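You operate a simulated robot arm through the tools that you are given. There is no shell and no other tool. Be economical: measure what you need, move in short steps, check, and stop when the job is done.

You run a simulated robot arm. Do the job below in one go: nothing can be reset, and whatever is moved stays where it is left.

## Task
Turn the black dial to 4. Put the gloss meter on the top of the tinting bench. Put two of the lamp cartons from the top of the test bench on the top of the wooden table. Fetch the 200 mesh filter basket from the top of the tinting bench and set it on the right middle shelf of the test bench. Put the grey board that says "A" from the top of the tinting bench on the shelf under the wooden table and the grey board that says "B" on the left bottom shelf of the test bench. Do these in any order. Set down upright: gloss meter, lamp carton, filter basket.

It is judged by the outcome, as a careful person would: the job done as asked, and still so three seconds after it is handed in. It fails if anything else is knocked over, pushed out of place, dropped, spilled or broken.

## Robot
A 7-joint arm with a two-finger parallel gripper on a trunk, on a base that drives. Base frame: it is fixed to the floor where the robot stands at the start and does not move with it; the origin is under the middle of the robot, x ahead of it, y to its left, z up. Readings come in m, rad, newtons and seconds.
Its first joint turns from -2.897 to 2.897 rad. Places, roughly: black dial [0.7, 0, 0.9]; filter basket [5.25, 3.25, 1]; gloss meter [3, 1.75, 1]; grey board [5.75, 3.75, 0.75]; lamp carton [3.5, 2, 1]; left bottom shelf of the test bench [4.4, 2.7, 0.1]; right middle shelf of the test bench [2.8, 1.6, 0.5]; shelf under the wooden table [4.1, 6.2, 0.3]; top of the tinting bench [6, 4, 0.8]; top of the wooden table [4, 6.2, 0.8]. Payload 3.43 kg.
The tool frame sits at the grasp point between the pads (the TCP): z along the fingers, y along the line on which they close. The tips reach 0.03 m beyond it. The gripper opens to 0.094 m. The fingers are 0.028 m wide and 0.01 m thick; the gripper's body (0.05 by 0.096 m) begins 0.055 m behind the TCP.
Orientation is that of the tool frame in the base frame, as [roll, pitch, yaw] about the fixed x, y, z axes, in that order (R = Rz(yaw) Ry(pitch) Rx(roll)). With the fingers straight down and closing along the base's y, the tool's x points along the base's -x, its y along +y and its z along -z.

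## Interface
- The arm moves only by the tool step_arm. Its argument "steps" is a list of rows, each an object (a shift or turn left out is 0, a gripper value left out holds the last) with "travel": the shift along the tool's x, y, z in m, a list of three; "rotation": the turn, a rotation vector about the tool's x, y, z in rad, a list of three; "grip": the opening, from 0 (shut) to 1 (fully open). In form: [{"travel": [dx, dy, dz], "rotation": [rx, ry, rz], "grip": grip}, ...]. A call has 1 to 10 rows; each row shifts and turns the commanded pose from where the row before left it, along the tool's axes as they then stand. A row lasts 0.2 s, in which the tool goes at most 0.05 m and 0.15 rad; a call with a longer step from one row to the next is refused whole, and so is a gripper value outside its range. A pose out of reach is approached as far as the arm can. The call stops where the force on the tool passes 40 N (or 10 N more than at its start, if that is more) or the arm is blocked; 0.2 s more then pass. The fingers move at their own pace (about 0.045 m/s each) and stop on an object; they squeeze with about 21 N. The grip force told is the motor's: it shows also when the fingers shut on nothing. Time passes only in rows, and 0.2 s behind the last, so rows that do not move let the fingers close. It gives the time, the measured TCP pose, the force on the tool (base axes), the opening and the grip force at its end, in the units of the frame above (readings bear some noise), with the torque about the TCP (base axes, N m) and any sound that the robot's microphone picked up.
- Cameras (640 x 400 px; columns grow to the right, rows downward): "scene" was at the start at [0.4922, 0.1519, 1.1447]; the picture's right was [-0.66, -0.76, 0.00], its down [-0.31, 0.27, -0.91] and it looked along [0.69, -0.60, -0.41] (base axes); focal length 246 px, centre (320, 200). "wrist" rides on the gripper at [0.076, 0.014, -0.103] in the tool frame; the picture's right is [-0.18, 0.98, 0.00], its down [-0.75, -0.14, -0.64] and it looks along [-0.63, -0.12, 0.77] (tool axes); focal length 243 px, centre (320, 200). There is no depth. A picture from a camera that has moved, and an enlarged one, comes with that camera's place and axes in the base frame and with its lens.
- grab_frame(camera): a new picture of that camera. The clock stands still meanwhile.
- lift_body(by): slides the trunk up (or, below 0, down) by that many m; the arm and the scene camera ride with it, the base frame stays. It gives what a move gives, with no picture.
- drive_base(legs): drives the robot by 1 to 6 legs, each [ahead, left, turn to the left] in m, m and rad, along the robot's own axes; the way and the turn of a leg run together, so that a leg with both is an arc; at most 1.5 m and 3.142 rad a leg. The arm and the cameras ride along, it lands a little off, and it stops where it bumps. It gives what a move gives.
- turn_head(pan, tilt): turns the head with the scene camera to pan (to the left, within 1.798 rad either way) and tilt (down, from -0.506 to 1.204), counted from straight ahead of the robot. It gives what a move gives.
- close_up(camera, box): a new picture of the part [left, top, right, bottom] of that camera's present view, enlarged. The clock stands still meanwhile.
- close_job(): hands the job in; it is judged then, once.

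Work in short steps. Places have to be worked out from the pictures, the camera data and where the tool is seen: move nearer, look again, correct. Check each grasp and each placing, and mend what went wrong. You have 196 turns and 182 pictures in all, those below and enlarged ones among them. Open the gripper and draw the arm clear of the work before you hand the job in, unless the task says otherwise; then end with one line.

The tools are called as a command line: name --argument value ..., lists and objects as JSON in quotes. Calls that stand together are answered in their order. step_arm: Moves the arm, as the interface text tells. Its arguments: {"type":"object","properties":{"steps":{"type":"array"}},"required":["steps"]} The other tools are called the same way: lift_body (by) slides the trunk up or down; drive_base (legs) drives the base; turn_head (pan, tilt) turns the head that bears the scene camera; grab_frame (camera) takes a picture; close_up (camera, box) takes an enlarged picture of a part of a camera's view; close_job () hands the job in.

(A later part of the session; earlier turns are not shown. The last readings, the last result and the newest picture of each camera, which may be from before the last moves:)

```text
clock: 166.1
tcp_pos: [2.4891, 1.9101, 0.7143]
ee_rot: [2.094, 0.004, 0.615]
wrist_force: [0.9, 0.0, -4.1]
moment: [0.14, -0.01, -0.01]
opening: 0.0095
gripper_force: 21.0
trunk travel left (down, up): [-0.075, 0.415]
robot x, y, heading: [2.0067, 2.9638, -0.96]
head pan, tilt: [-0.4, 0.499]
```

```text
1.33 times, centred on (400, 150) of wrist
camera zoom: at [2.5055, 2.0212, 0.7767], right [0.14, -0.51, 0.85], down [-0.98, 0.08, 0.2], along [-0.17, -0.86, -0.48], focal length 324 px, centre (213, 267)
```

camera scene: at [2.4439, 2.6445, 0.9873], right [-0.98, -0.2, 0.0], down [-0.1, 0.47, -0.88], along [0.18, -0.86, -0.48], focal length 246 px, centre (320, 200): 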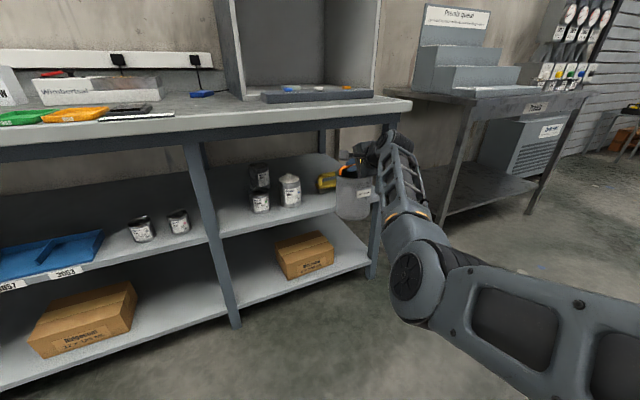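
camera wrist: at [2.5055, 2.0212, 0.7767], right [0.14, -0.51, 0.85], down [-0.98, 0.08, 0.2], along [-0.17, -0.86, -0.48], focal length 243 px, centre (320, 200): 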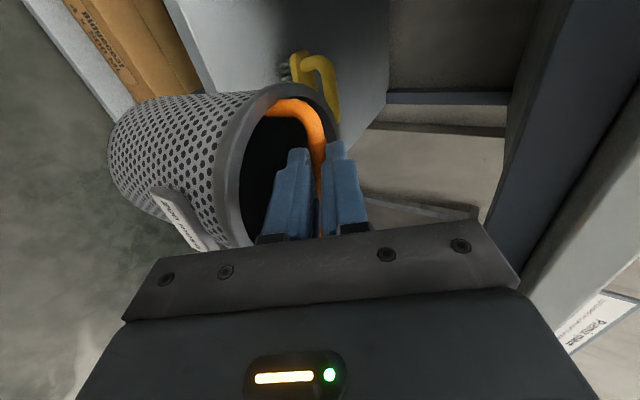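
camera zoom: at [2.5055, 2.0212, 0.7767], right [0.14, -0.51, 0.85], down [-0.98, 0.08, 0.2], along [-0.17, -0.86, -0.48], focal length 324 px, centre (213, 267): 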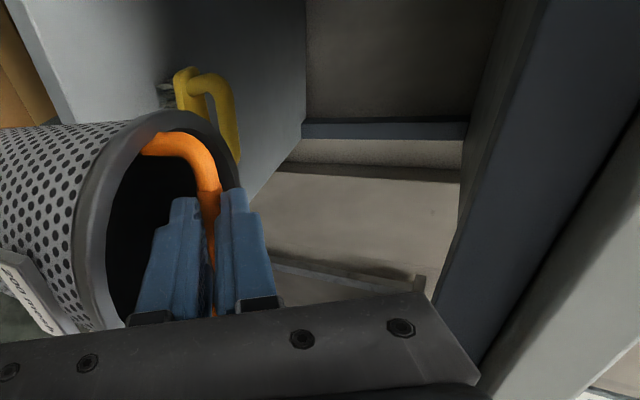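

The basket bottom is ~1–2 cm above shelf level and clear to enter. I move it in gently.

step_arm --steps '[{"travel": [-0.024, 0, 0]}, {"travel": [0, 0.0125, 0.0217]}, {"travel": [0, 0.0125, 0.0217]}, {"travel": [0, 0.01, 0.0173]}, {}]'

close_up --camera "scene" --box '[230, 100, 430, 225]'

grab_frame --camera "wrist"

```text
clock: 167.3
tcp_pos: [2.508, 1.8478, 0.7135]
ee_rot: [2.096, 0.003, 0.612]
wrist_force: [-0.5, 0.5, -5.8]
moment: [0.2, -0.02, -0.02]
opening: 0.0097
gripper_force: 20.5
out of reach, approached as far as the arm can: row 4
trunk travel left (down, up): [-0.075, 0.415]
robot x, y, heading: [2.0103, 2.962, -0.966]
head pan, tilt: [-0.4, 0.499]
```

```text
3.20 times, centred on (330, 162) of scene
camera zoom: at [2.4438, 2.6444, 0.9873], right [-0.98, -0.2, 0.0], down [-0.1, 0.47, -0.88], along [0.18, -0.86, -0.48], focal length 788 px, centre (288, 320)
```

zoom: 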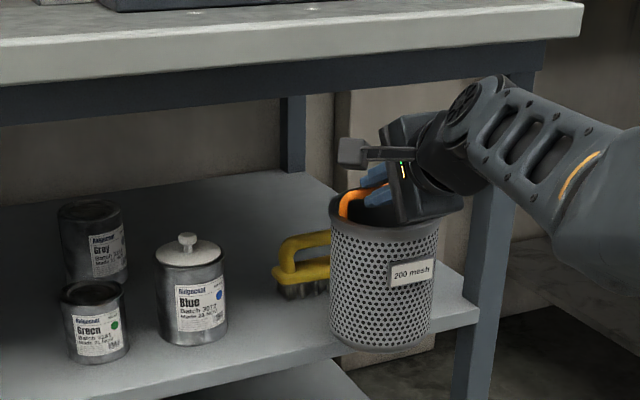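

```text
107 pictures are left
camera wrist: at [2.5229, 1.959, 0.777], right [0.14, -0.51, 0.85], down [-0.98, 0.08, 0.2], along [-0.17, -0.86, -0.48], focal length 243 px, centre (320, 200)
```

wrist: 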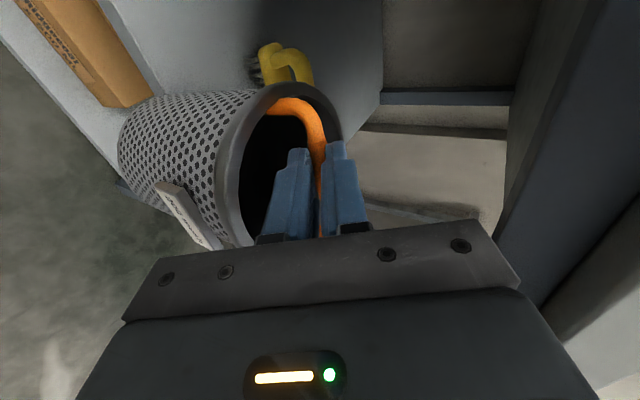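

The arm is at full reach, so I do the last 5 cm with the base.

drive_base --legs '[[0.048, 0, 0]]'

close_up --camera "scene" --box '[230, 100, 430, 225]'

```text
clock: 168.2
tcp_pos: [2.5353, 1.8088, 0.7153]
ee_rot: [2.096, 0.004, 0.614]
wrist_force: [-0.8, 0.3, -3.7]
moment: [0.11, -0.02, 0.0]
opening: 0.0093
gripper_force: 20.8
trunk travel left (down, up): [-0.075, 0.415]
robot x, y, heading: [2.0337, 2.9209, -0.963]
head pan, tilt: [-0.4, 0.499]
```

```text
3.20 times, centred on (330, 162) of scene
camera zoom: at [2.4715, 2.605, 0.9873], right [-0.98, -0.2, 0.0], down [-0.1, 0.47, -0.88], along [0.18, -0.86, -0.48], focal length 788 px, centre (288, 320)
```

zoom: 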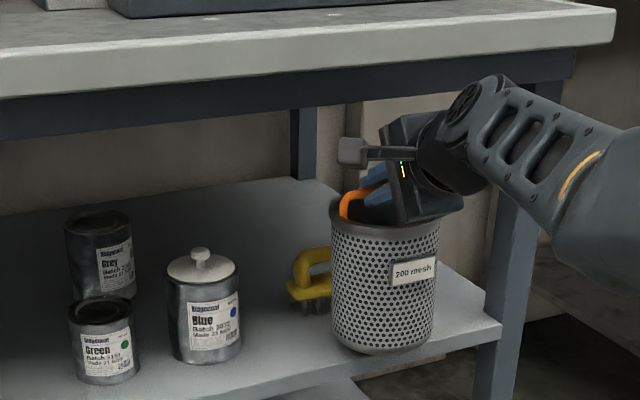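

Basket is over the shelf. I lower with the trunk in small steps, watching the force.

lift_body --by -0.01

lift_body --by -0.006

close_up --camera "scene" --box '[270, 130, 430, 230]'

```text
clock: 168.8
tcp_pos: [2.5355, 1.8097, 0.7049]
ee_rot: [2.096, 0.003, 0.615]
wrist_force: [-0.4, 0.4, -4.6]
moment: [0.14, 0.01, -0.01]
opening: 0.0095
gripper_force: 20.8
trunk travel left (down, up): [-0.065, 0.425]
robot x, y, heading: [2.0407, 2.9202, -0.971]
head pan, tilt: [-0.4, 0.499]
```

```text
clock: 169.4
tcp_pos: [2.535, 1.8096, 0.6976]
ee_rot: [2.097, 0.003, 0.615]
wrist_force: [-0.4, 0.1, -4.2]
moment: [0.14, 0.0, 0.02]
opening: 0.0094
gripper_force: 21.0
trunk travel left (down, up): [-0.059, 0.431]
robot x, y, heading: [2.0334, 2.9221, -0.967]
head pan, tilt: [-0.4, 0.499]
```

```text
4.00 times, centred on (350, 180) of scene
camera zoom: at [2.4715, 2.605, 0.9713], right [-0.98, -0.2, 0.0], down [-0.1, 0.47, -0.88], along [0.18, -0.86, -0.48], focal length 984 px, centre (200, 280)
```

zoom: 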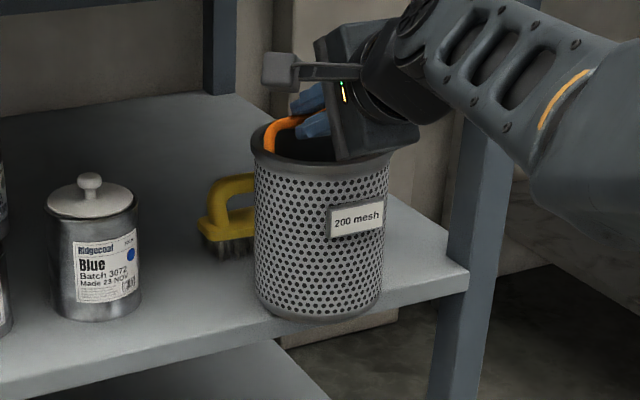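

It still hovers and overhangs the shelf edge by ~2 cm while ~2.4 cm separates it from the brush. I move in another 1.2 cm before lowering.

step_arm --steps '[{"travel": [-0.01, 0.006, 0.0104]}, {}]'

lift_body --by -0.005

lift_body --by -0.004

close_up --camera "scene" --box '[270, 130, 430, 230]'

```text
clock: 170.0
tcp_pos: [2.5351, 1.8096, 0.6991]
ee_rot: [2.097, 0.004, 0.614]
wrist_force: [-0.3, -0.8, -4.3]
moment: [0.12, 0.0, 0.01]
opening: 0.0093
gripper_force: 20.9
out of reach, approached as far as the arm can: row 1
trunk travel left (down, up): [-0.059, 0.431]
robot x, y, heading: [2.0332, 2.9232, -0.964]
head pan, tilt: [-0.4, 0.499]
```

```text
clock: 170.5
tcp_pos: [2.5335, 1.8069, 0.6957]
ee_rot: [2.091, 0.004, 0.611]
wrist_force: [-1.5, -0.8, 1.8]
moment: [-0.04, -0.1, -0.01]
opening: 0.0098
gripper_force: 21.0
trunk travel left (down, up): [-0.054, 0.436]
robot x, y, heading: [2.0357, 2.9203, -0.967]
head pan, tilt: [-0.4, 0.499]
```

```text
clock: 171.0
tcp_pos: [2.5346, 1.8069, 0.6959]
ee_rot: [2.087, 0.005, 0.612]
wrist_force: [-3.2, 1.3, 20.5]
moment: [-0.2, -0.6, 0.08]
opening: 0.0096
gripper_force: 21.1
trunk travel left (down, up): [-0.05, 0.44]
robot x, y, heading: [2.036, 2.9186, -0.967]
head pan, tilt: [-0.4, 0.499]
```

```text
4.00 times, centred on (350, 180) of scene
camera zoom: at [2.4711, 2.6056, 0.9631], right [-0.98, -0.2, 0.0], down [-0.1, 0.47, -0.88], along [0.18, -0.86, -0.48], focal length 984 px, centre (200, 280)
```

zoom: 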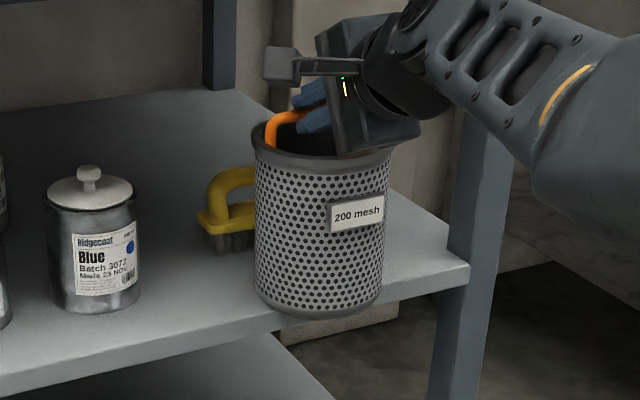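

Contact made, but it overhangs by ~2.5 cm. I lift slightly, drive in 2 cm, and lower again.

lift_body --by 0.012

drive_base --legs '[[0.022, -0.005, 0]]'

close_up --camera "scene" --box '[270, 130, 430, 230]'

grab_frame --camera "wrist"

```text
clock: 171.6
tcp_pos: [2.5355, 1.81, 0.6988]
ee_rot: [2.1, 0.003, 0.616]
wrist_force: [0.2, 0.6, -4.1]
moment: [0.15, -0.02, 0.02]
opening: 0.0096
gripper_force: 20.5
trunk travel left (down, up): [-0.062, 0.428]
robot x, y, heading: [2.0379, 2.9243, -0.963]
head pan, tilt: [-0.4, 0.499]
```

```text
clock: 172.4
tcp_pos: [2.5448, 1.7879, 0.7011]
ee_rot: [2.095, 0.003, 0.615]
wrist_force: [0.9, 0.4, -4.3]
moment: [0.15, -0.03, 0.01]
opening: 0.0093
gripper_force: 20.8
trunk travel left (down, up): [-0.062, 0.428]
robot x, y, heading: [2.0422, 2.904, -0.969]
head pan, tilt: [-0.4, 0.499]
```

```text
4.00 times, centred on (350, 180) of scene
camera zoom: at [2.4801, 2.5841, 0.9743], right [-0.98, -0.2, 0.0], down [-0.1, 0.47, -0.88], along [0.18, -0.86, -0.48], focal length 984 px, centre (200, 280)
```

zoom: 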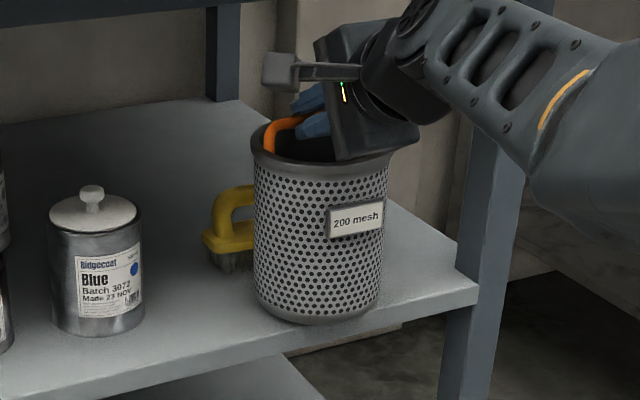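

```text
102 pictures are left
camera wrist: at [2.5597, 1.8988, 0.764], right [0.14, -0.51, 0.85], down [-0.98, 0.08, 0.2], along [-0.17, -0.86, -0.48], focal length 243 px, centre (320, 200)
```

wrist: 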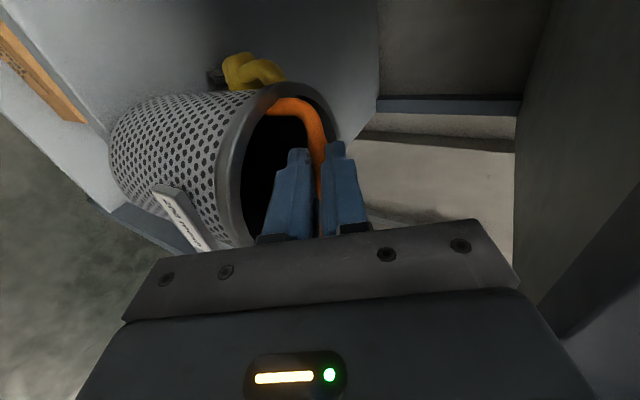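

Now it's within the edge. Lower to contact and release.

lift_body --by -0.006

lift_body --by -0.002

step_arm --steps '[{"grip": 0.2}, {}, {}, {}]'

grab_frame --camera "wrist"

close_up --camera "scene" --box '[270, 130, 430, 230]'

```text
clock: 173.0
tcp_pos: [2.5446, 1.7876, 0.6962]
ee_rot: [2.097, 0.003, 0.615]
wrist_force: [0.8, 0.9, -2.4]
moment: [0.18, -0.21, 0.07]
opening: 0.0094
gripper_force: 21.1
trunk travel left (down, up): [-0.056, 0.434]
robot x, y, heading: [2.0436, 2.9001, -0.967]
head pan, tilt: [-0.4, 0.499]
```

```text
clock: 173.5
tcp_pos: [2.5433, 1.7877, 0.6962]
ee_rot: [2.093, 0.004, 0.615]
wrist_force: [-0.6, 2.7, 6.0]
moment: [0.17, -0.53, 0.08]
opening: 0.0096
gripper_force: 21.3
trunk travel left (down, up): [-0.054, 0.436]
robot x, y, heading: [2.0436, 2.9008, -0.971]
head pan, tilt: [-0.4, 0.499]
```

```text
clock: 174.5
tcp_pos: [2.5437, 1.7888, 0.6941]
ee_rot: [2.096, 0.004, 0.614]
wrist_force: [-0.4, -0.7, -0.8]
moment: [0.01, 0.0, -0.01]
opening: 0.0187
gripper_force: 0.0
trunk travel left (down, up): [-0.054, 0.436]
robot x, y, heading: [2.0436, 2.8997, -0.966]
head pan, tilt: [-0.4, 0.499]
```

```text
101 pictures are left
camera wrist: at [2.5597, 1.8989, 0.7562], right [0.14, -0.51, 0.85], down [-0.98, 0.08, 0.2], along [-0.17, -0.86, -0.48], focal length 243 px, centre (320, 200)
```

wrist: 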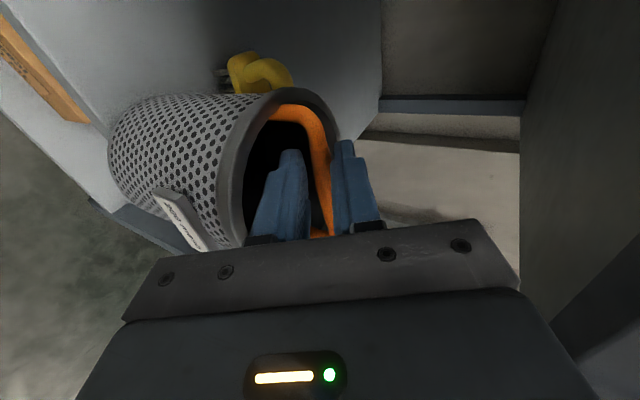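

```text
4.00 times, centred on (350, 180) of scene
camera zoom: at [2.48, 2.5842, 0.9664], right [-0.98, -0.2, 0.0], down [-0.1, 0.47, -0.88], along [0.18, -0.86, -0.48], focal length 984 px, centre (200, 280)
```

zoom: 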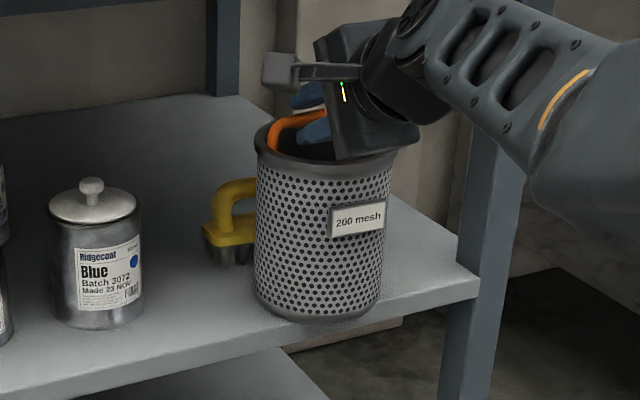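

The basket is standing free. I withdraw along the tool axis, then back the base off.

step_arm --steps '[{"travel": [0, 0, -0.02]}, {"travel": [0, 0, -0.02]}, {"travel": [0, 0, -0.02]}, {"travel": [0, 0, -0.02]}, {}]'

drive_base --legs '[[-0.5, 0, 0]]'

grab_frame --camera "scene"

```text
clock: 175.7
tcp_pos: [2.5047, 1.8451, 0.7334]
ee_rot: [2.095, 0.004, 0.614]
wrist_force: [1.0, 0.6, -0.3]
moment: [-0.02, -0.02, 0.0]
opening: 0.0188
gripper_force: 0.0
trunk travel left (down, up): [-0.054, 0.436]
robot x, y, heading: [2.0439, 2.8997, -0.965]
head pan, tilt: [-0.4, 0.499]
```

```text
clock: 178.7
tcp_pos: [2.2165, 2.261, 0.7336]
ee_rot: [2.094, 0.004, 0.614]
wrist_force: [-0.5, 0.9, -0.2]
moment: [0.02, 0.0, 0.0]
opening: 0.0188
gripper_force: 0.1
trunk travel left (down, up): [-0.054, 0.436]
robot x, y, heading: [1.7535, 3.3162, -0.963]
head pan, tilt: [-0.4, 0.499]
```

```text
99 pictures are left
camera scene: at [2.192, 3.0003, 0.9664], right [-0.98, -0.2, 0.0], down [-0.1, 0.47, -0.88], along [0.18, -0.86, -0.48], focal length 246 px, centre (320, 200)
```

scene: 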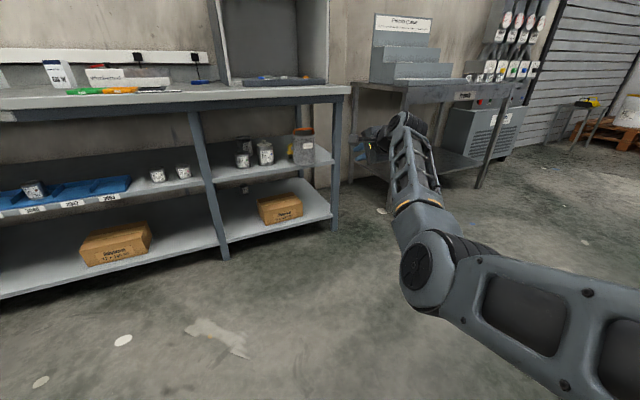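

The basket stands in place. Next the lamp cartons: I raise the trunk and swing the tool back to vertical, drawing the hand in.

lift_body --by 0.4

step_arm --steps '[{"travel": [0, -0.02, -0.035], "grip": 1.0}, {"travel": [0, -0.02, -0.035]}, {"travel": [0, -0.02, -0.035]}, {"rotation": [0.15, 0, 0]}, {"rotation": [0.15, 0, 0]}, {"rotation": [0.15, 0, 0]}, {"rotation": [0.15, 0, 0]}, {"rotation": [0.15, 0, 0]}, {"rotation": [0.15, 0, 0]}, {"rotation": [0.147, 0, 0]}]'

step_arm --steps '[{"rotation": [0, 0, -0.15]}, {"rotation": [0, 0, -0.15]}, {"rotation": [0, 0, -0.15]}, {"rotation": [0, 0, -0.15]}, {"rotation": [0, 0, -0.15]}, {"rotation": [0, 0, -0.15]}, {"rotation": [0, 0, -0.15]}, {"rotation": [0, 0, -0.15]}, {"rotation": [0, 0, -0.15]}, {"rotation": [0, 0, -0.15]}]'

turn_head --pan 0.3 --tilt 0.6

grab_frame --camera "scene"

```text
clock: 182.5
tcp_pos: [2.2158, 2.2601, 1.1341]
ee_rot: [2.097, 0.003, 0.613]
wrist_force: [0.5, -1.0, 0.3]
moment: [0.0, -0.03, 0.0]
opening: 0.0189
gripper_force: 0.1
trunk travel left (down, up): [-0.454, 0.036]
robot x, y, heading: [1.7588, 3.3167, -0.968]
head pan, tilt: [-0.4, 0.499]
```

```text
clock: 184.7
tcp_pos: [2.1474, 2.3601, 1.1349]
ee_rot: [-3.138, 0.005, 0.615]
wrist_force: [0.6, 0.5, 0.6]
moment: [0.0, -0.01, 0.01]
opening: 0.094
gripper_force: 0.0
trunk travel left (down, up): [-0.454, 0.036]
robot x, y, heading: [1.7576, 3.3162, -0.966]
head pan, tilt: [-0.4, 0.499]
```

```text
clock: 186.9
tcp_pos: [2.1468, 2.3586, 1.1348]
ee_rot: [-3.138, 0.001, 2.117]
wrist_force: [0.2, -0.4, 0.1]
moment: [0.0, -0.01, -0.01]
opening: 0.0941
gripper_force: 0.0
trunk travel left (down, up): [-0.454, 0.036]
robot x, y, heading: [1.7563, 3.3141, -0.966]
head pan, tilt: [-0.4, 0.499]
```

```text
clock: 188.0
tcp_pos: [2.1467, 2.3584, 1.1347]
ee_rot: [-3.138, -0.001, 2.113]
wrist_force: [-0.5, -0.1, 0.0]
moment: [0.01, -0.01, 0.01]
opening: 0.0939
gripper_force: 0.0
trunk travel left (down, up): [-0.454, 0.036]
robot x, y, heading: [1.7579, 3.3136, -0.963]
head pan, tilt: [0.3, 0.6]
```

```text
98 pictures are left
camera scene: at [2.2429, 3.0347, 1.3573], right [-0.62, -0.79, 0.0], down [-0.44, 0.35, -0.83], along [0.65, -0.51, -0.56], focal length 246 px, centre (320, 200)
```

scene: 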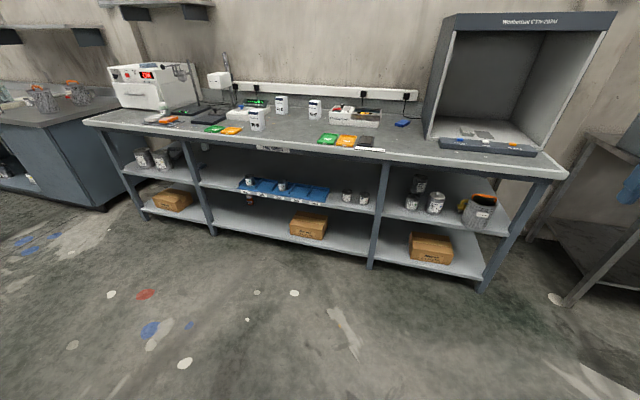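

Overview is clear. I drive so the hand ends up just short of the "20 W" carton at about (3.565, 2.47).

drive_base --legs '[[0, 1.23, 0], [0.62, 0, 0]]'

turn_head --pan 0.0 --tilt 0.7

grab_frame --camera "wrist"

grab_frame --camera "scene"

```text
clock: 197.2
tcp_pos: [3.5218, 2.5661, 1.135]
ee_rot: [-3.137, 0.002, 2.126]
wrist_force: [0.0, -0.4, 0.1]
moment: [0.04, 0.01, 0.03]
opening: 0.094
gripper_force: 0.0
trunk travel left (down, up): [-0.454, 0.036]
robot x, y, heading: [3.1194, 3.5192, -0.955]
head pan, tilt: [0.3, 0.6]
```

```text
clock: 198.0
tcp_pos: [3.5228, 2.5667, 1.1342]
ee_rot: [-3.139, 0.0, 2.125]
wrist_force: [-0.1, 0.5, 0.3]
moment: [0.01, 0.01, -0.01]
opening: 0.0942
gripper_force: 0.1
trunk travel left (down, up): [-0.454, 0.036]
robot x, y, heading: [3.1225, 3.5211, -0.954]
head pan, tilt: [0.0, 0.7]
```

```text
97 pictures are left
camera wrist: at [3.4944, 2.6386, 1.2361], right [0.93, 0.36, 0.0], down [0.28, -0.71, 0.64], along [0.23, -0.6, -0.77], focal length 243 px, centre (320, 200)
```

wrist: 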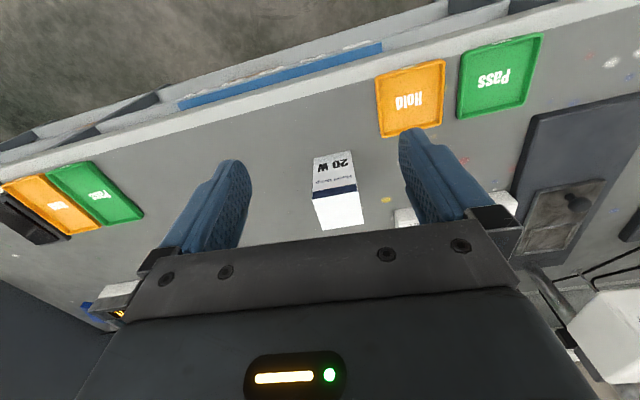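

```text
96 pictures are left
camera scene: at [3.5886, 3.2273, 1.3487], right [-0.81, -0.58, 0.0], down [-0.37, 0.52, -0.77], along [0.44, -0.62, -0.64], focal length 246 px, centre (320, 200)
```

scene: 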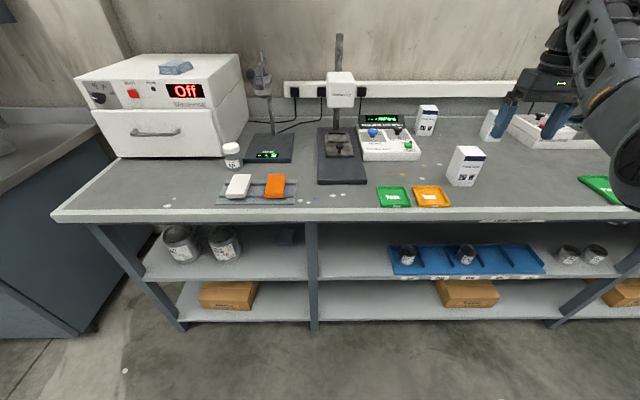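

close_up --camera "wrist" --box '[280, 130, 400, 240]'

```text
3.64 times, centred on (340, 185) of wrist
camera zoom: at [3.4944, 2.6386, 1.2361], right [0.93, 0.36, 0.0], down [0.28, -0.71, 0.64], along [0.23, -0.6, -0.77], focal length 882 px, centre (247, 254)
```

zoom: 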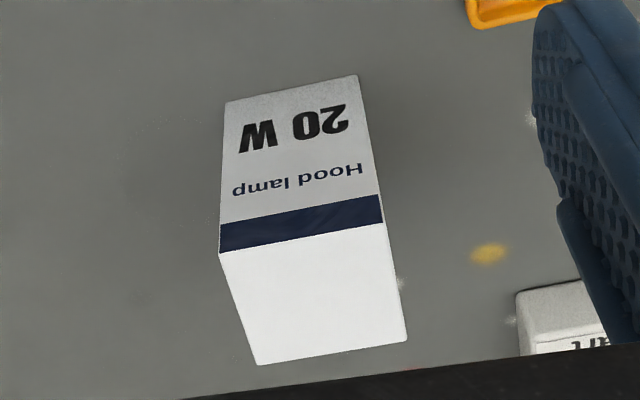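

The carton is ~65 mm square, yaw ≈0.60, top centre (3.605, 2.427, 0.977). I drive in 0.21 m and align the hand above it.

drive_base --legs '[[0.21, 0, 0]]'

step_arm --steps '[{"rotation": [0, 0, -0.05], "travel": [0.025, -0.012, 0]}, {"travel": [0.025, 0, 0.03]}, {"travel": [0, 0, 0.03]}, {}]'

close_up --camera "wrist" --box '[200, 20, 460, 240]'

```text
clock: 199.7
tcp_pos: [3.6439, 2.3953, 1.1353]
ee_rot: [-3.137, -0.002, 2.126]
wrist_force: [0.5, 0.4, -0.5]
moment: [-0.02, 0.02, 0.0]
opening: 0.094
gripper_force: 0.0
trunk travel left (down, up): [-0.454, 0.036]
robot x, y, heading: [3.2411, 3.3499, -0.949]
head pan, tilt: [0.0, 0.7]
```

```text
clock: 200.7
tcp_pos: [3.6072, 2.4314, 1.0741]
ee_rot: [-3.138, 0.0, 2.179]
wrist_force: [0.1, 1.2, 0.4]
moment: [-0.02, 0.03, 0.02]
opening: 0.0938
gripper_force: 0.0
trunk travel left (down, up): [-0.454, 0.036]
robot x, y, heading: [3.2431, 3.3452, -0.951]
head pan, tilt: [0.0, 0.7]
```

```text
1.82 times, centred on (330, 130) of wrist
camera zoom: at [3.5755, 2.5024, 1.1761], right [0.91, 0.41, 0.0], down [0.32, -0.7, 0.64], along [0.26, -0.59, -0.77], focal length 441 px, centre (302, 327)
```

zoom: 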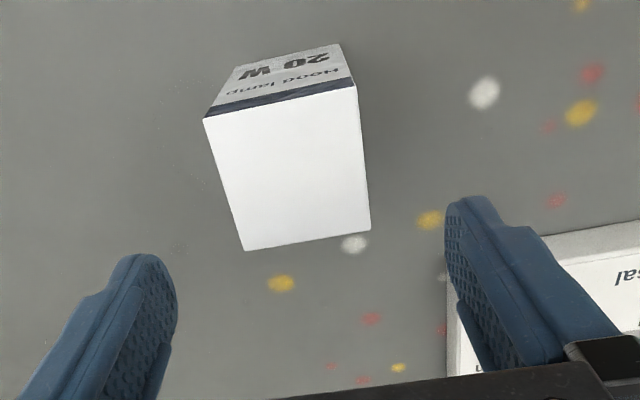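

Aligned within ~5 mm. I correct, descend and grip.

step_arm --steps '[{"travel": [0.004, -0.004, 0.03]}, {"travel": [0, 0, 0.04]}, {"travel": [0, 0, 0.04]}, {"travel": [0, 0, 0.019]}, {"grip": 0.0}, {}, {}, {}]'

step_arm --steps '[{"travel": [0, 0, -0.02]}, {"travel": [0, 0, -0.04]}, {"travel": [0, 0, -0.05]}, {"travel": [0, 0, -0.05]}, {"travel": [0, 0, -0.04]}]'

grab_frame --camera "wrist"

```text
clock: 202.5
tcp_pos: [3.5999, 2.4319, 0.9456]
ee_rot: [-3.137, 0.0, 2.175]
wrist_force: [-0.8, 0.0, 0.4]
moment: [0.05, 0.01, 0.01]
opening: 0.0659
gripper_force: 21.0
trunk travel left (down, up): [-0.454, 0.036]
robot x, y, heading: [3.2425, 3.3479, -0.951]
head pan, tilt: [0.0, 0.7]
```

```text
clock: 203.7
tcp_pos: [3.6001, 2.4318, 1.1456]
ee_rot: [-3.141, -0.002, 2.175]
wrist_force: [-0.2, -0.2, -1.6]
moment: [0.0, 0.02, 0.02]
opening: 0.066
gripper_force: 21.2
trunk travel left (down, up): [-0.454, 0.036]
robot x, y, heading: [3.2414, 3.3444, -0.957]
head pan, tilt: [0.0, 0.7]
```

```text
93 pictures are left
camera wrist: at [3.5686, 2.5027, 1.2475], right [0.91, 0.41, 0.0], down [0.31, -0.7, 0.64], along [0.26, -0.59, -0.77], focal length 243 px, centre (320, 200)
```

wrist: 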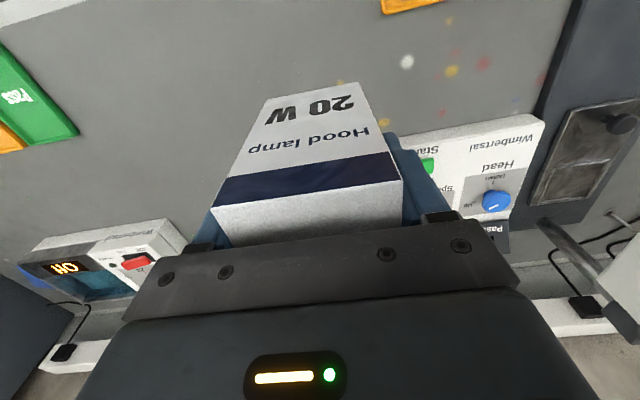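

Carton 20 W held. I back off and turn toward the wooden table to see it.

drive_base --legs '[[-0.75, 0, 0], [0, 0, 2.04], [0.8, 0, 0]]'

turn_head --pan 0.0 --tilt 0.4

grab_frame --camera "scene"

```text
clock: 216.5
tcp_pos: [3.8567, 5.3905, 1.1467]
ee_rot: [-3.138, 0.0, -2.086]
wrist_force: [0.6, 0.8, -0.5]
moment: [-0.01, -0.02, 0.01]
opening: 0.0661
gripper_force: 21.1
trunk travel left (down, up): [-0.454, 0.036]
robot x, y, heading: [3.1864, 4.6677, 1.075]
head pan, tilt: [0.0, 0.7]
```

```text
clock: 217.3
tcp_pos: [3.8557, 5.3898, 1.1465]
ee_rot: [-3.138, -0.001, -2.084]
wrist_force: [-0.7, 0.6, -1.8]
moment: [0.01, 0.03, 0.01]
opening: 0.066
gripper_force: 21.0
trunk travel left (down, up): [-0.454, 0.036]
robot x, y, heading: [3.1884, 4.6656, 1.073]
head pan, tilt: [0.0, 0.4]
```

```text
92 pictures are left
camera scene: at [3.2476, 5.2196, 1.3755], right [0.88, -0.48, 0.0], down [-0.19, -0.34, -0.92], along [0.44, 0.81, -0.39], focal length 246 px, centre (320, 200)
```

scene: 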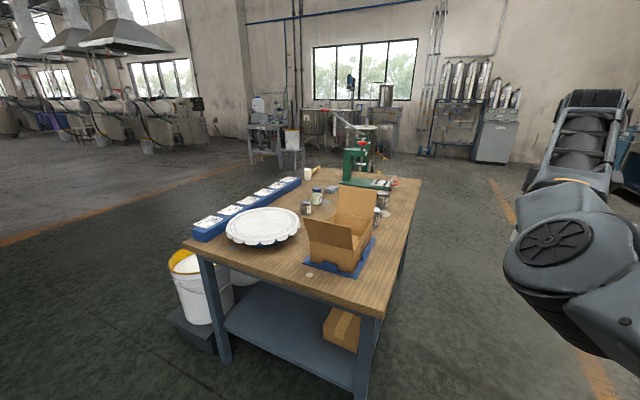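

close_up --camera "scene" --box '[170, 160, 440, 330]'

```text
2.35 times, centred on (305, 245) of scene
camera zoom: at [3.2476, 5.2196, 1.3755], right [0.88, -0.48, 0.0], down [-0.19, -0.34, -0.92], along [0.44, 0.81, -0.39], focal length 579 px, centre (355, 94)
```

zoom: 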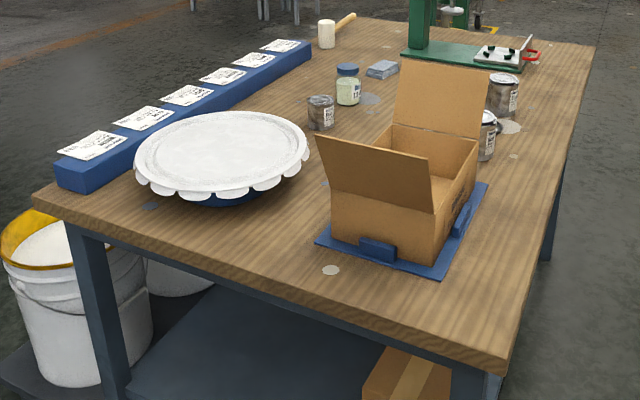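

The table's long axis runs along the wall direction; its near edge is at u≈6.16, with a free strip in front of the box (u 6.16–6.275). I turn parallel to it and slide left to bring the carton above that strip.

drive_base --legs '[[0, 0, -0.467], [0, 1.05, 0]]'

turn_head --pan -0.2 --tilt 0.7

grab_frame --camera "scene"

grab_frame --camera "wrist"

```text
clock: 224.0
tcp_pos: [3.5172, 5.8682, 1.1462]
ee_rot: [-3.139, -0.002, -2.546]
wrist_force: [0.0, 0.1, -0.9]
moment: [-0.02, -0.03, -0.03]
opening: 0.0662
gripper_force: 20.8
trunk travel left (down, up): [-0.454, 0.036]
robot x, y, heading: [2.5977, 5.5169, 0.602]
head pan, tilt: [0.0, 0.4]
```

```text
clock: 224.8
tcp_pos: [3.5167, 5.8686, 1.1462]
ee_rot: [-3.139, 0.001, -2.547]
wrist_force: [-0.3, 0.0, -1.4]
moment: [-0.03, 0.02, -0.01]
opening: 0.066
gripper_force: 20.8
trunk travel left (down, up): [-0.454, 0.036]
robot x, y, heading: [2.5932, 5.5194, 0.604]
head pan, tilt: [-0.201, 0.7]
```

```text
90 pictures are left
camera scene: at [2.9003, 5.9673, 1.3487], right [0.4, -0.92, 0.0], down [-0.59, -0.25, -0.77], along [0.7, 0.3, -0.64], focal length 246 px, centre (320, 200)
```

scene: 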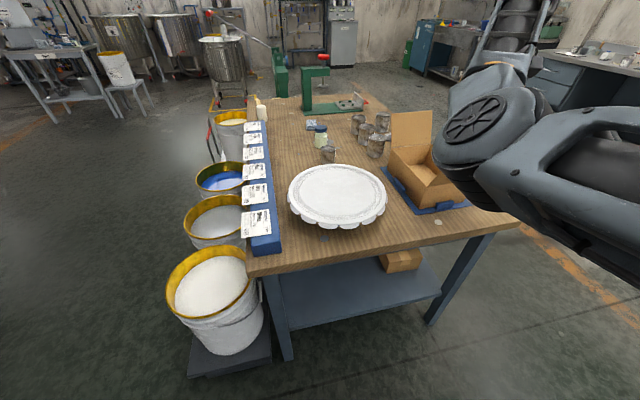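

```text
89 pictures are left
camera wrist: at [3.4459, 5.8374, 1.2478], right [-0.4, 0.92, 0.0], down [0.7, 0.31, 0.64], along [0.59, 0.25, -0.77], focal length 243 px, centre (320, 200)
```

wrist: 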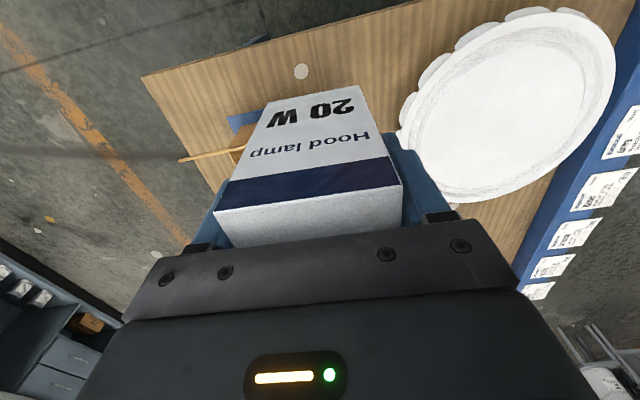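

The landing point would be just left of the sticker. I shift 4.5 cm left and 1 cm forward, and descend partway to check.

step_arm --steps '[{"travel": [-0.01, 0.045, 0]}, {"travel": [0, 0, 0.05]}, {"travel": [0, 0, 0.05]}, {"travel": [0, 0, 0.05]}, {"travel": [0, 0, 0.03]}, {}]'

grab_frame --camera "wrist"

close_up --camera "scene" --box '[270, 130, 540, 300]'

```text
clock: 226.2
tcp_pos: [3.5014, 5.9103, 0.9654]
ee_rot: [-3.136, -0.001, -2.548]
wrist_force: [0.1, 0.5, -0.3]
moment: [0.01, 0.0, 0.02]
opening: 0.0662
gripper_force: 20.7
trunk travel left (down, up): [-0.454, 0.036]
robot x, y, heading: [2.596, 5.5188, 0.607]
head pan, tilt: [-0.201, 0.7]
```

```text
88 pictures are left
camera wrist: at [3.4289, 5.8799, 1.0672], right [-0.4, 0.92, 0.0], down [0.7, 0.31, 0.64], along [0.59, 0.25, -0.77], focal length 243 px, centre (320, 200)
```

wrist: 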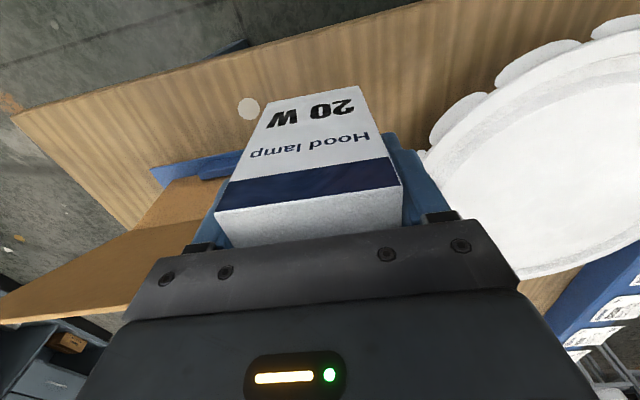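

```text
2.35 times, centred on (405, 215) of scene
camera zoom: at [2.9003, 5.9673, 1.3487], right [0.4, -0.92, 0.0], down [-0.59, -0.25, -0.76], along [0.7, 0.3, -0.64], focal length 579 px, centre (120, 165)
```

zoom: 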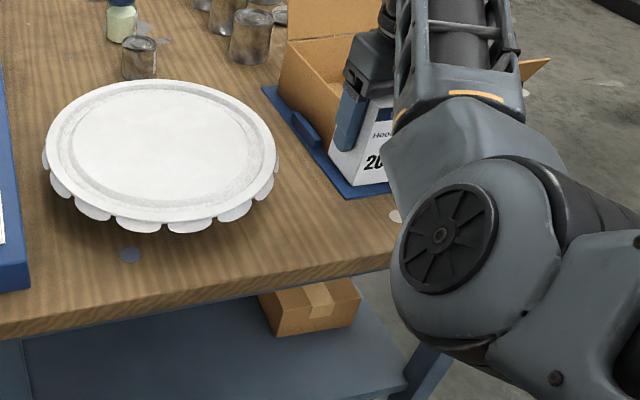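

Clear. I shift 2 cm forward for edge margin and lower in small steps until contact.

step_arm --steps '[{"travel": [-0.02, 0, 0.02]}, {"travel": [0, 0, 0.02]}, {"travel": [0, 0, 0.008]}, {"travel": [0, 0, 0.008]}, {}]'

step_arm --steps '[{"travel": [0, 0, 0.006]}, {"travel": [0, 0, 0.006]}, {}]'

step_arm --steps '[{"travel": [0, 0, 0.005]}, {"travel": [0, 0, 0.005]}, {}]'

```text
clock: 227.4
tcp_pos: [3.5168, 5.9214, 0.9101]
ee_rot: [-3.138, -0.001, -2.548]
wrist_force: [0.9, 0.6, -0.9]
moment: [0.01, 0.0, -0.01]
opening: 0.0661
gripper_force: 21.1
trunk travel left (down, up): [-0.454, 0.036]
robot x, y, heading: [2.5959, 5.5166, 0.609]
head pan, tilt: [-0.201, 0.7]
```

```text
clock: 228.2
tcp_pos: [3.5171, 5.921, 0.8989]
ee_rot: [-3.138, -0.001, -2.547]
wrist_force: [0.6, 0.2, -0.9]
moment: [0.0, -0.03, 0.01]
opening: 0.0661
gripper_force: 21.5
trunk travel left (down, up): [-0.454, 0.036]
robot x, y, heading: [2.5987, 5.5208, 0.605]
head pan, tilt: [-0.201, 0.7]
```

```text
clock: 229.0
tcp_pos: [3.5183, 5.921, 0.8878]
ee_rot: [-3.138, -0.001, -2.549]
wrist_force: [0.1, -0.3, -1.0]
moment: [0.01, 0.03, -0.01]
opening: 0.0658
gripper_force: 21.5
trunk travel left (down, up): [-0.454, 0.036]
robot x, y, heading: [2.5986, 5.5169, 0.604]
head pan, tilt: [-0.201, 0.7]
```

step_arm --steps '[{"travel": [0, 0, 0.006]}, {"travel": [0, 0, 0.006]}, {}]'

step_arm --steps '[{"travel": [0, 0, 0.005]}, {"travel": [0, 0, 0.005]}, {}]'

close_up --camera "scene" --box '[370, 140, 530, 260]'

```text
clock: 229.8
tcp_pos: [3.5174, 5.9209, 0.8775]
ee_rot: [-3.139, -0.002, -2.548]
wrist_force: [-0.5, 0.5, -0.5]
moment: [-0.02, -0.01, 0.02]
opening: 0.0662
gripper_force: 21.3
trunk travel left (down, up): [-0.454, 0.036]
robot x, y, heading: [2.598, 5.5209, 0.609]
head pan, tilt: [-0.201, 0.7]
```

```text
clock: 230.6
tcp_pos: [3.5179, 5.9211, 0.869]
ee_rot: [-3.135, 0.003, -2.551]
wrist_force: [-4.5, 1.2, 18.1]
moment: [-0.1, -0.43, 0.0]
opening: 0.0661
gripper_force: 21.2
trunk travel left (down, up): [-0.454, 0.036]
robot x, y, heading: [2.5993, 5.519, 0.615]
head pan, tilt: [-0.201, 0.7]
```

```text
3.33 times, centred on (450, 200) of scene
camera zoom: at [2.8995, 5.9671, 1.3492], right [0.4, -0.92, 0.0], down [-0.59, -0.25, -0.77], along [0.7, 0.3, -0.64], focal length 820 px, centre (-113, 200)
```

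zoom: 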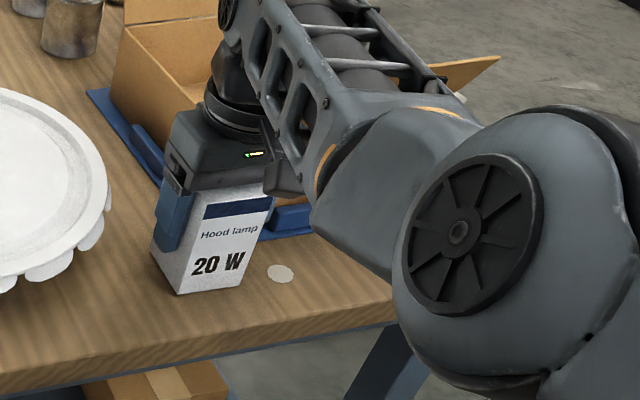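

Contact (table top ≈0.825). I release and rise.

step_arm --steps '[{"travel": [0, 0, -0.001]}, {"grip": 1.0}, {}, {}, {"travel": [0, 0, -0.03]}, {"travel": [0, 0, -0.05]}, {"travel": [0, 0, -0.05]}, {"travel": [0, 0, -0.05]}, {"travel": [0, 0, -0.05]}, {"travel": [0, 0, -0.04]}]'

grab_frame --camera "wrist"

```text
clock: 232.8
tcp_pos: [3.5158, 5.9212, 1.1389]
ee_rot: [-3.14, -0.001, -2.547]
wrist_force: [1.1, 0.4, -0.8]
moment: [-0.01, -0.01, -0.04]
opening: 0.0938
gripper_force: 0.1
trunk travel left (down, up): [-0.454, 0.036]
robot x, y, heading: [2.5976, 5.5178, 0.601]
head pan, tilt: [-0.201, 0.7]
```

```text
85 pictures are left
camera wrist: at [3.4457, 5.8909, 1.2394], right [-0.4, 0.92, 0.0], down [0.7, 0.31, 0.64], along [0.59, 0.25, -0.77], focal length 243 px, centre (320, 200)
```

wrist: 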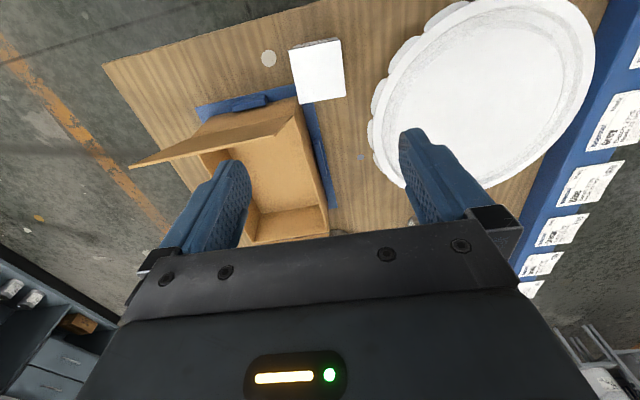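

The first carton stands upright. I go back to the test bench for the "60 W" carton.

drive_base --legs '[[-0.3, 0, 0], [0, 0, -1.567], [0, -0.7, 0], [1.2, 0, 0], [0.68, 0, 0]]'

turn_head --pan -0.1 --tilt 0.6

grab_frame --camera "wrist"

grab_frame --camera "scene"

```text
clock: 251.1
tcp_pos: [3.3035, 2.4894, 1.138]
ee_rot: [-3.14, -0.001, 2.184]
wrist_force: [-0.5, -0.2, -1.4]
moment: [-0.02, 0.02, 0.02]
opening: 0.0937
gripper_force: 0.1
trunk travel left (down, up): [-0.454, 0.036]
robot x, y, heading: [2.8835, 3.3996, -0.95]
head pan, tilt: [-0.201, 0.7]
```

```text
clock: 251.8
tcp_pos: [3.3035, 2.4886, 1.1384]
ee_rot: [-3.137, -0.001, 2.184]
wrist_force: [-0.8, -0.2, 0.4]
moment: [0.01, 0.04, -0.01]
opening: 0.0942
gripper_force: 0.1
trunk travel left (down, up): [-0.454, 0.036]
robot x, y, heading: [2.8844, 3.3991, -0.946]
head pan, tilt: [-0.099, 0.6]
```

```text
84 pictures are left
camera wrist: at [3.272, 2.5599, 1.2394], right [0.91, 0.41, 0.0], down [0.32, -0.7, 0.64], along [0.26, -0.59, -0.77], focal length 243 px, centre (320, 200)
```

wrist: 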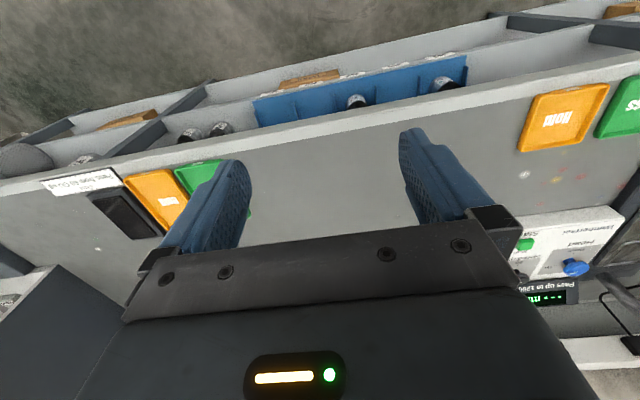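

```text
83 pictures are left
camera scene: at [3.3503, 3.1055, 1.3573], right [-0.87, -0.5, 0.0], down [-0.28, 0.49, -0.82], along [0.41, -0.71, -0.57], focal length 246 px, centre (320, 200)
```

scene: 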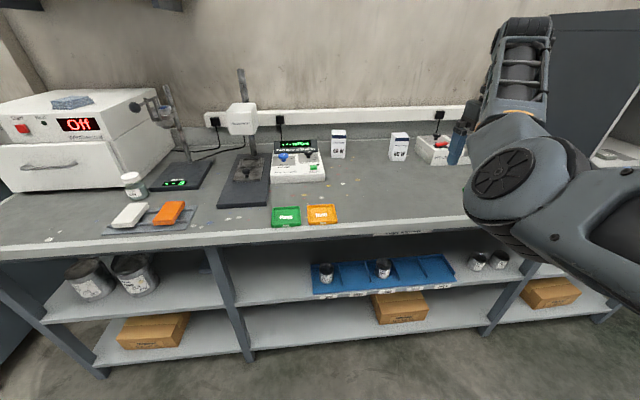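

The "60 W" carton stands near u≈4.09, v≈-0.33, with 5 cm to the device on its right. I drive in 0.42 m and look from above.

drive_base --legs '[[0.43, 0.0, -0.015]]'

close_up --camera "wrist" --box '[160, 40, 480, 240]'

close_up --camera "scene" --box '[340, 80, 540, 205]'

```text
clock: 254.4
tcp_pos: [3.5438, 2.1331, 1.1377]
ee_rot: [-3.139, 0.0, 2.171]
wrist_force: [-0.5, -0.4, -1.0]
moment: [-0.01, -0.01, 0.02]
opening: 0.0942
gripper_force: 0.0
trunk travel left (down, up): [-0.454, 0.036]
robot x, y, heading: [3.1346, 3.0478, -0.955]
head pan, tilt: [-0.099, 0.6]
```

```text
2.00 times, centred on (320, 140) of wrist
camera zoom: at [3.5133, 2.2044, 1.2394], right [0.91, 0.4, 0.0], down [0.31, -0.7, 0.64], along [0.26, -0.59, -0.77], focal length 485 px, centre (320, 320)
```

zoom: 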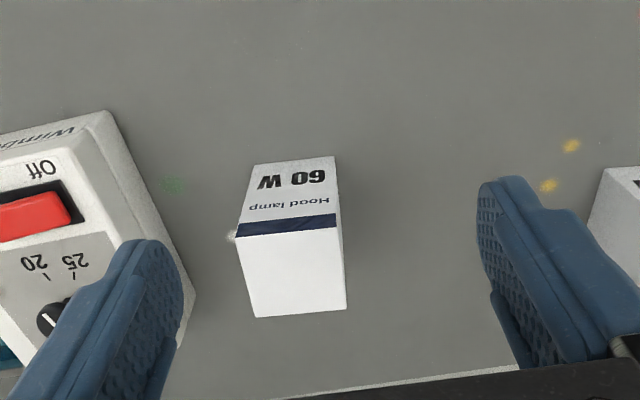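

```text
3.20 times, centred on (440, 142) of scene
camera zoom: at [3.5977, 2.749, 1.3574], right [-0.87, -0.49, 0.0], down [-0.28, 0.49, -0.83], along [0.41, -0.72, -0.56], focal length 788 px, centre (-64, 384)
```

zoom: 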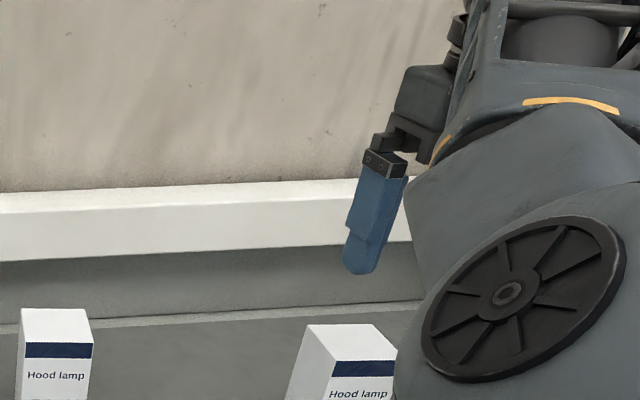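

Top centre is (3.570, 2.033), yaw ≈0.54. It needs the base ~0.15 m closer; I drive and realign.

drive_base --legs '[[0.15, 0.0, 0]]'

```text
clock: 255.8
tcp_pos: [3.6292, 2.01, 1.1381]
ee_rot: [-3.139, 0.0, 2.17]
wrist_force: [0.9, -0.4, 0.0]
moment: [-0.01, -0.03, 0.01]
opening: 0.0942
gripper_force: 0.1
trunk travel left (down, up): [-0.454, 0.036]
robot x, y, heading: [3.2219, 2.9271, -0.961]
head pan, tilt: [-0.099, 0.6]
```

step_arm --steps '[{"rotation": [0, 0, 0.06], "travel": [0.02, -0.02, 0]}, {"travel": [0.03, -0.019, 0]}, {"travel": [0, 0, 0.03]}, {"travel": [0, 0, 0.03]}, {}]'

close_up --camera "wrist" --box '[160, 20, 480, 240]'

```text
clock: 257.0
tcp_pos: [3.5697, 2.0308, 1.0782]
ee_rot: [-3.138, -0.002, 2.111]
wrist_force: [0.1, 0.0, 0.2]
moment: [0.0, 0.0, -0.01]
opening: 0.0938
gripper_force: 0.0
trunk travel left (down, up): [-0.454, 0.036]
robot x, y, heading: [3.2223, 2.9252, -0.956]
head pan, tilt: [-0.099, 0.6]
```

```text
1.82 times, centred on (320, 130) of wrist
camera zoom: at [3.5432, 2.1035, 1.1792], right [0.94, 0.35, 0.0], down [0.27, -0.72, 0.64], along [0.22, -0.6, -0.77], focal length 441 px, centre (320, 327)
```

zoom: 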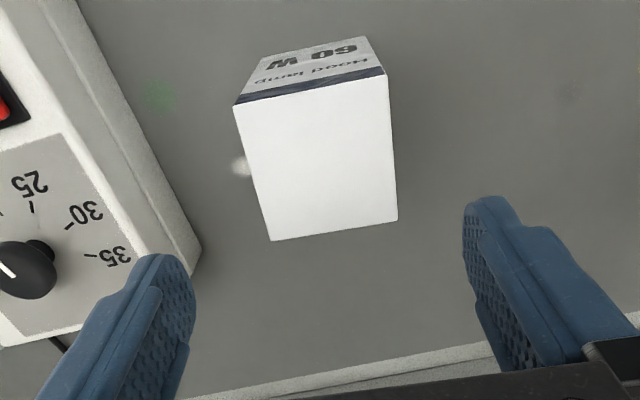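

Aligned. The device clears the finger by >2 cm. I descend, grip and lift.

step_arm --steps '[{"travel": [0.006, 0.001, 0.03]}, {"travel": [0, 0, 0.04]}, {"travel": [0, 0, 0.04]}, {"travel": [0, 0, 0.023]}, {"grip": 0.0}, {}, {}, {}]'

step_arm --steps '[{"travel": [0, 0, -0.02]}, {"travel": [0, 0, -0.04]}, {"travel": [0, 0, -0.05]}, {"travel": [0, 0, -0.05]}, {"travel": [0, 0, -0.04]}]'

grab_frame --camera "wrist"

```text
clock: 258.8
tcp_pos: [3.5667, 2.0368, 0.9455]
ee_rot: [-3.138, -0.001, 2.111]
wrist_force: [-0.2, 0.0, -0.5]
moment: [-0.02, -0.03, 0.0]
opening: 0.066
gripper_force: 20.8
trunk travel left (down, up): [-0.454, 0.036]
robot x, y, heading: [3.2222, 2.9255, -0.961]
head pan, tilt: [-0.099, 0.6]
```

```text
clock: 260.0
tcp_pos: [3.5684, 2.0386, 1.1438]
ee_rot: [-3.138, -0.002, 2.111]
wrist_force: [-0.2, -0.3, -0.2]
moment: [0.01, -0.01, -0.05]
opening: 0.0662
gripper_force: 20.9
trunk travel left (down, up): [-0.454, 0.036]
robot x, y, heading: [3.2221, 2.9273, -0.957]
head pan, tilt: [-0.099, 0.6]
```

```text
79 pictures are left
camera wrist: at [3.542, 2.1102, 1.2466], right [0.94, 0.35, 0.0], down [0.27, -0.72, 0.64], along [0.22, -0.6, -0.77], focal length 243 px, centre (320, 200)
```

wrist: 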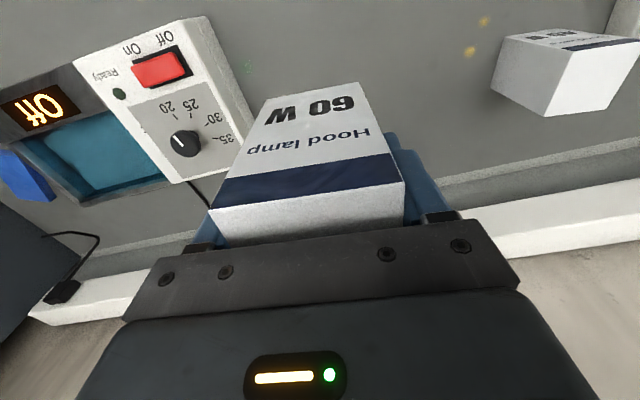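

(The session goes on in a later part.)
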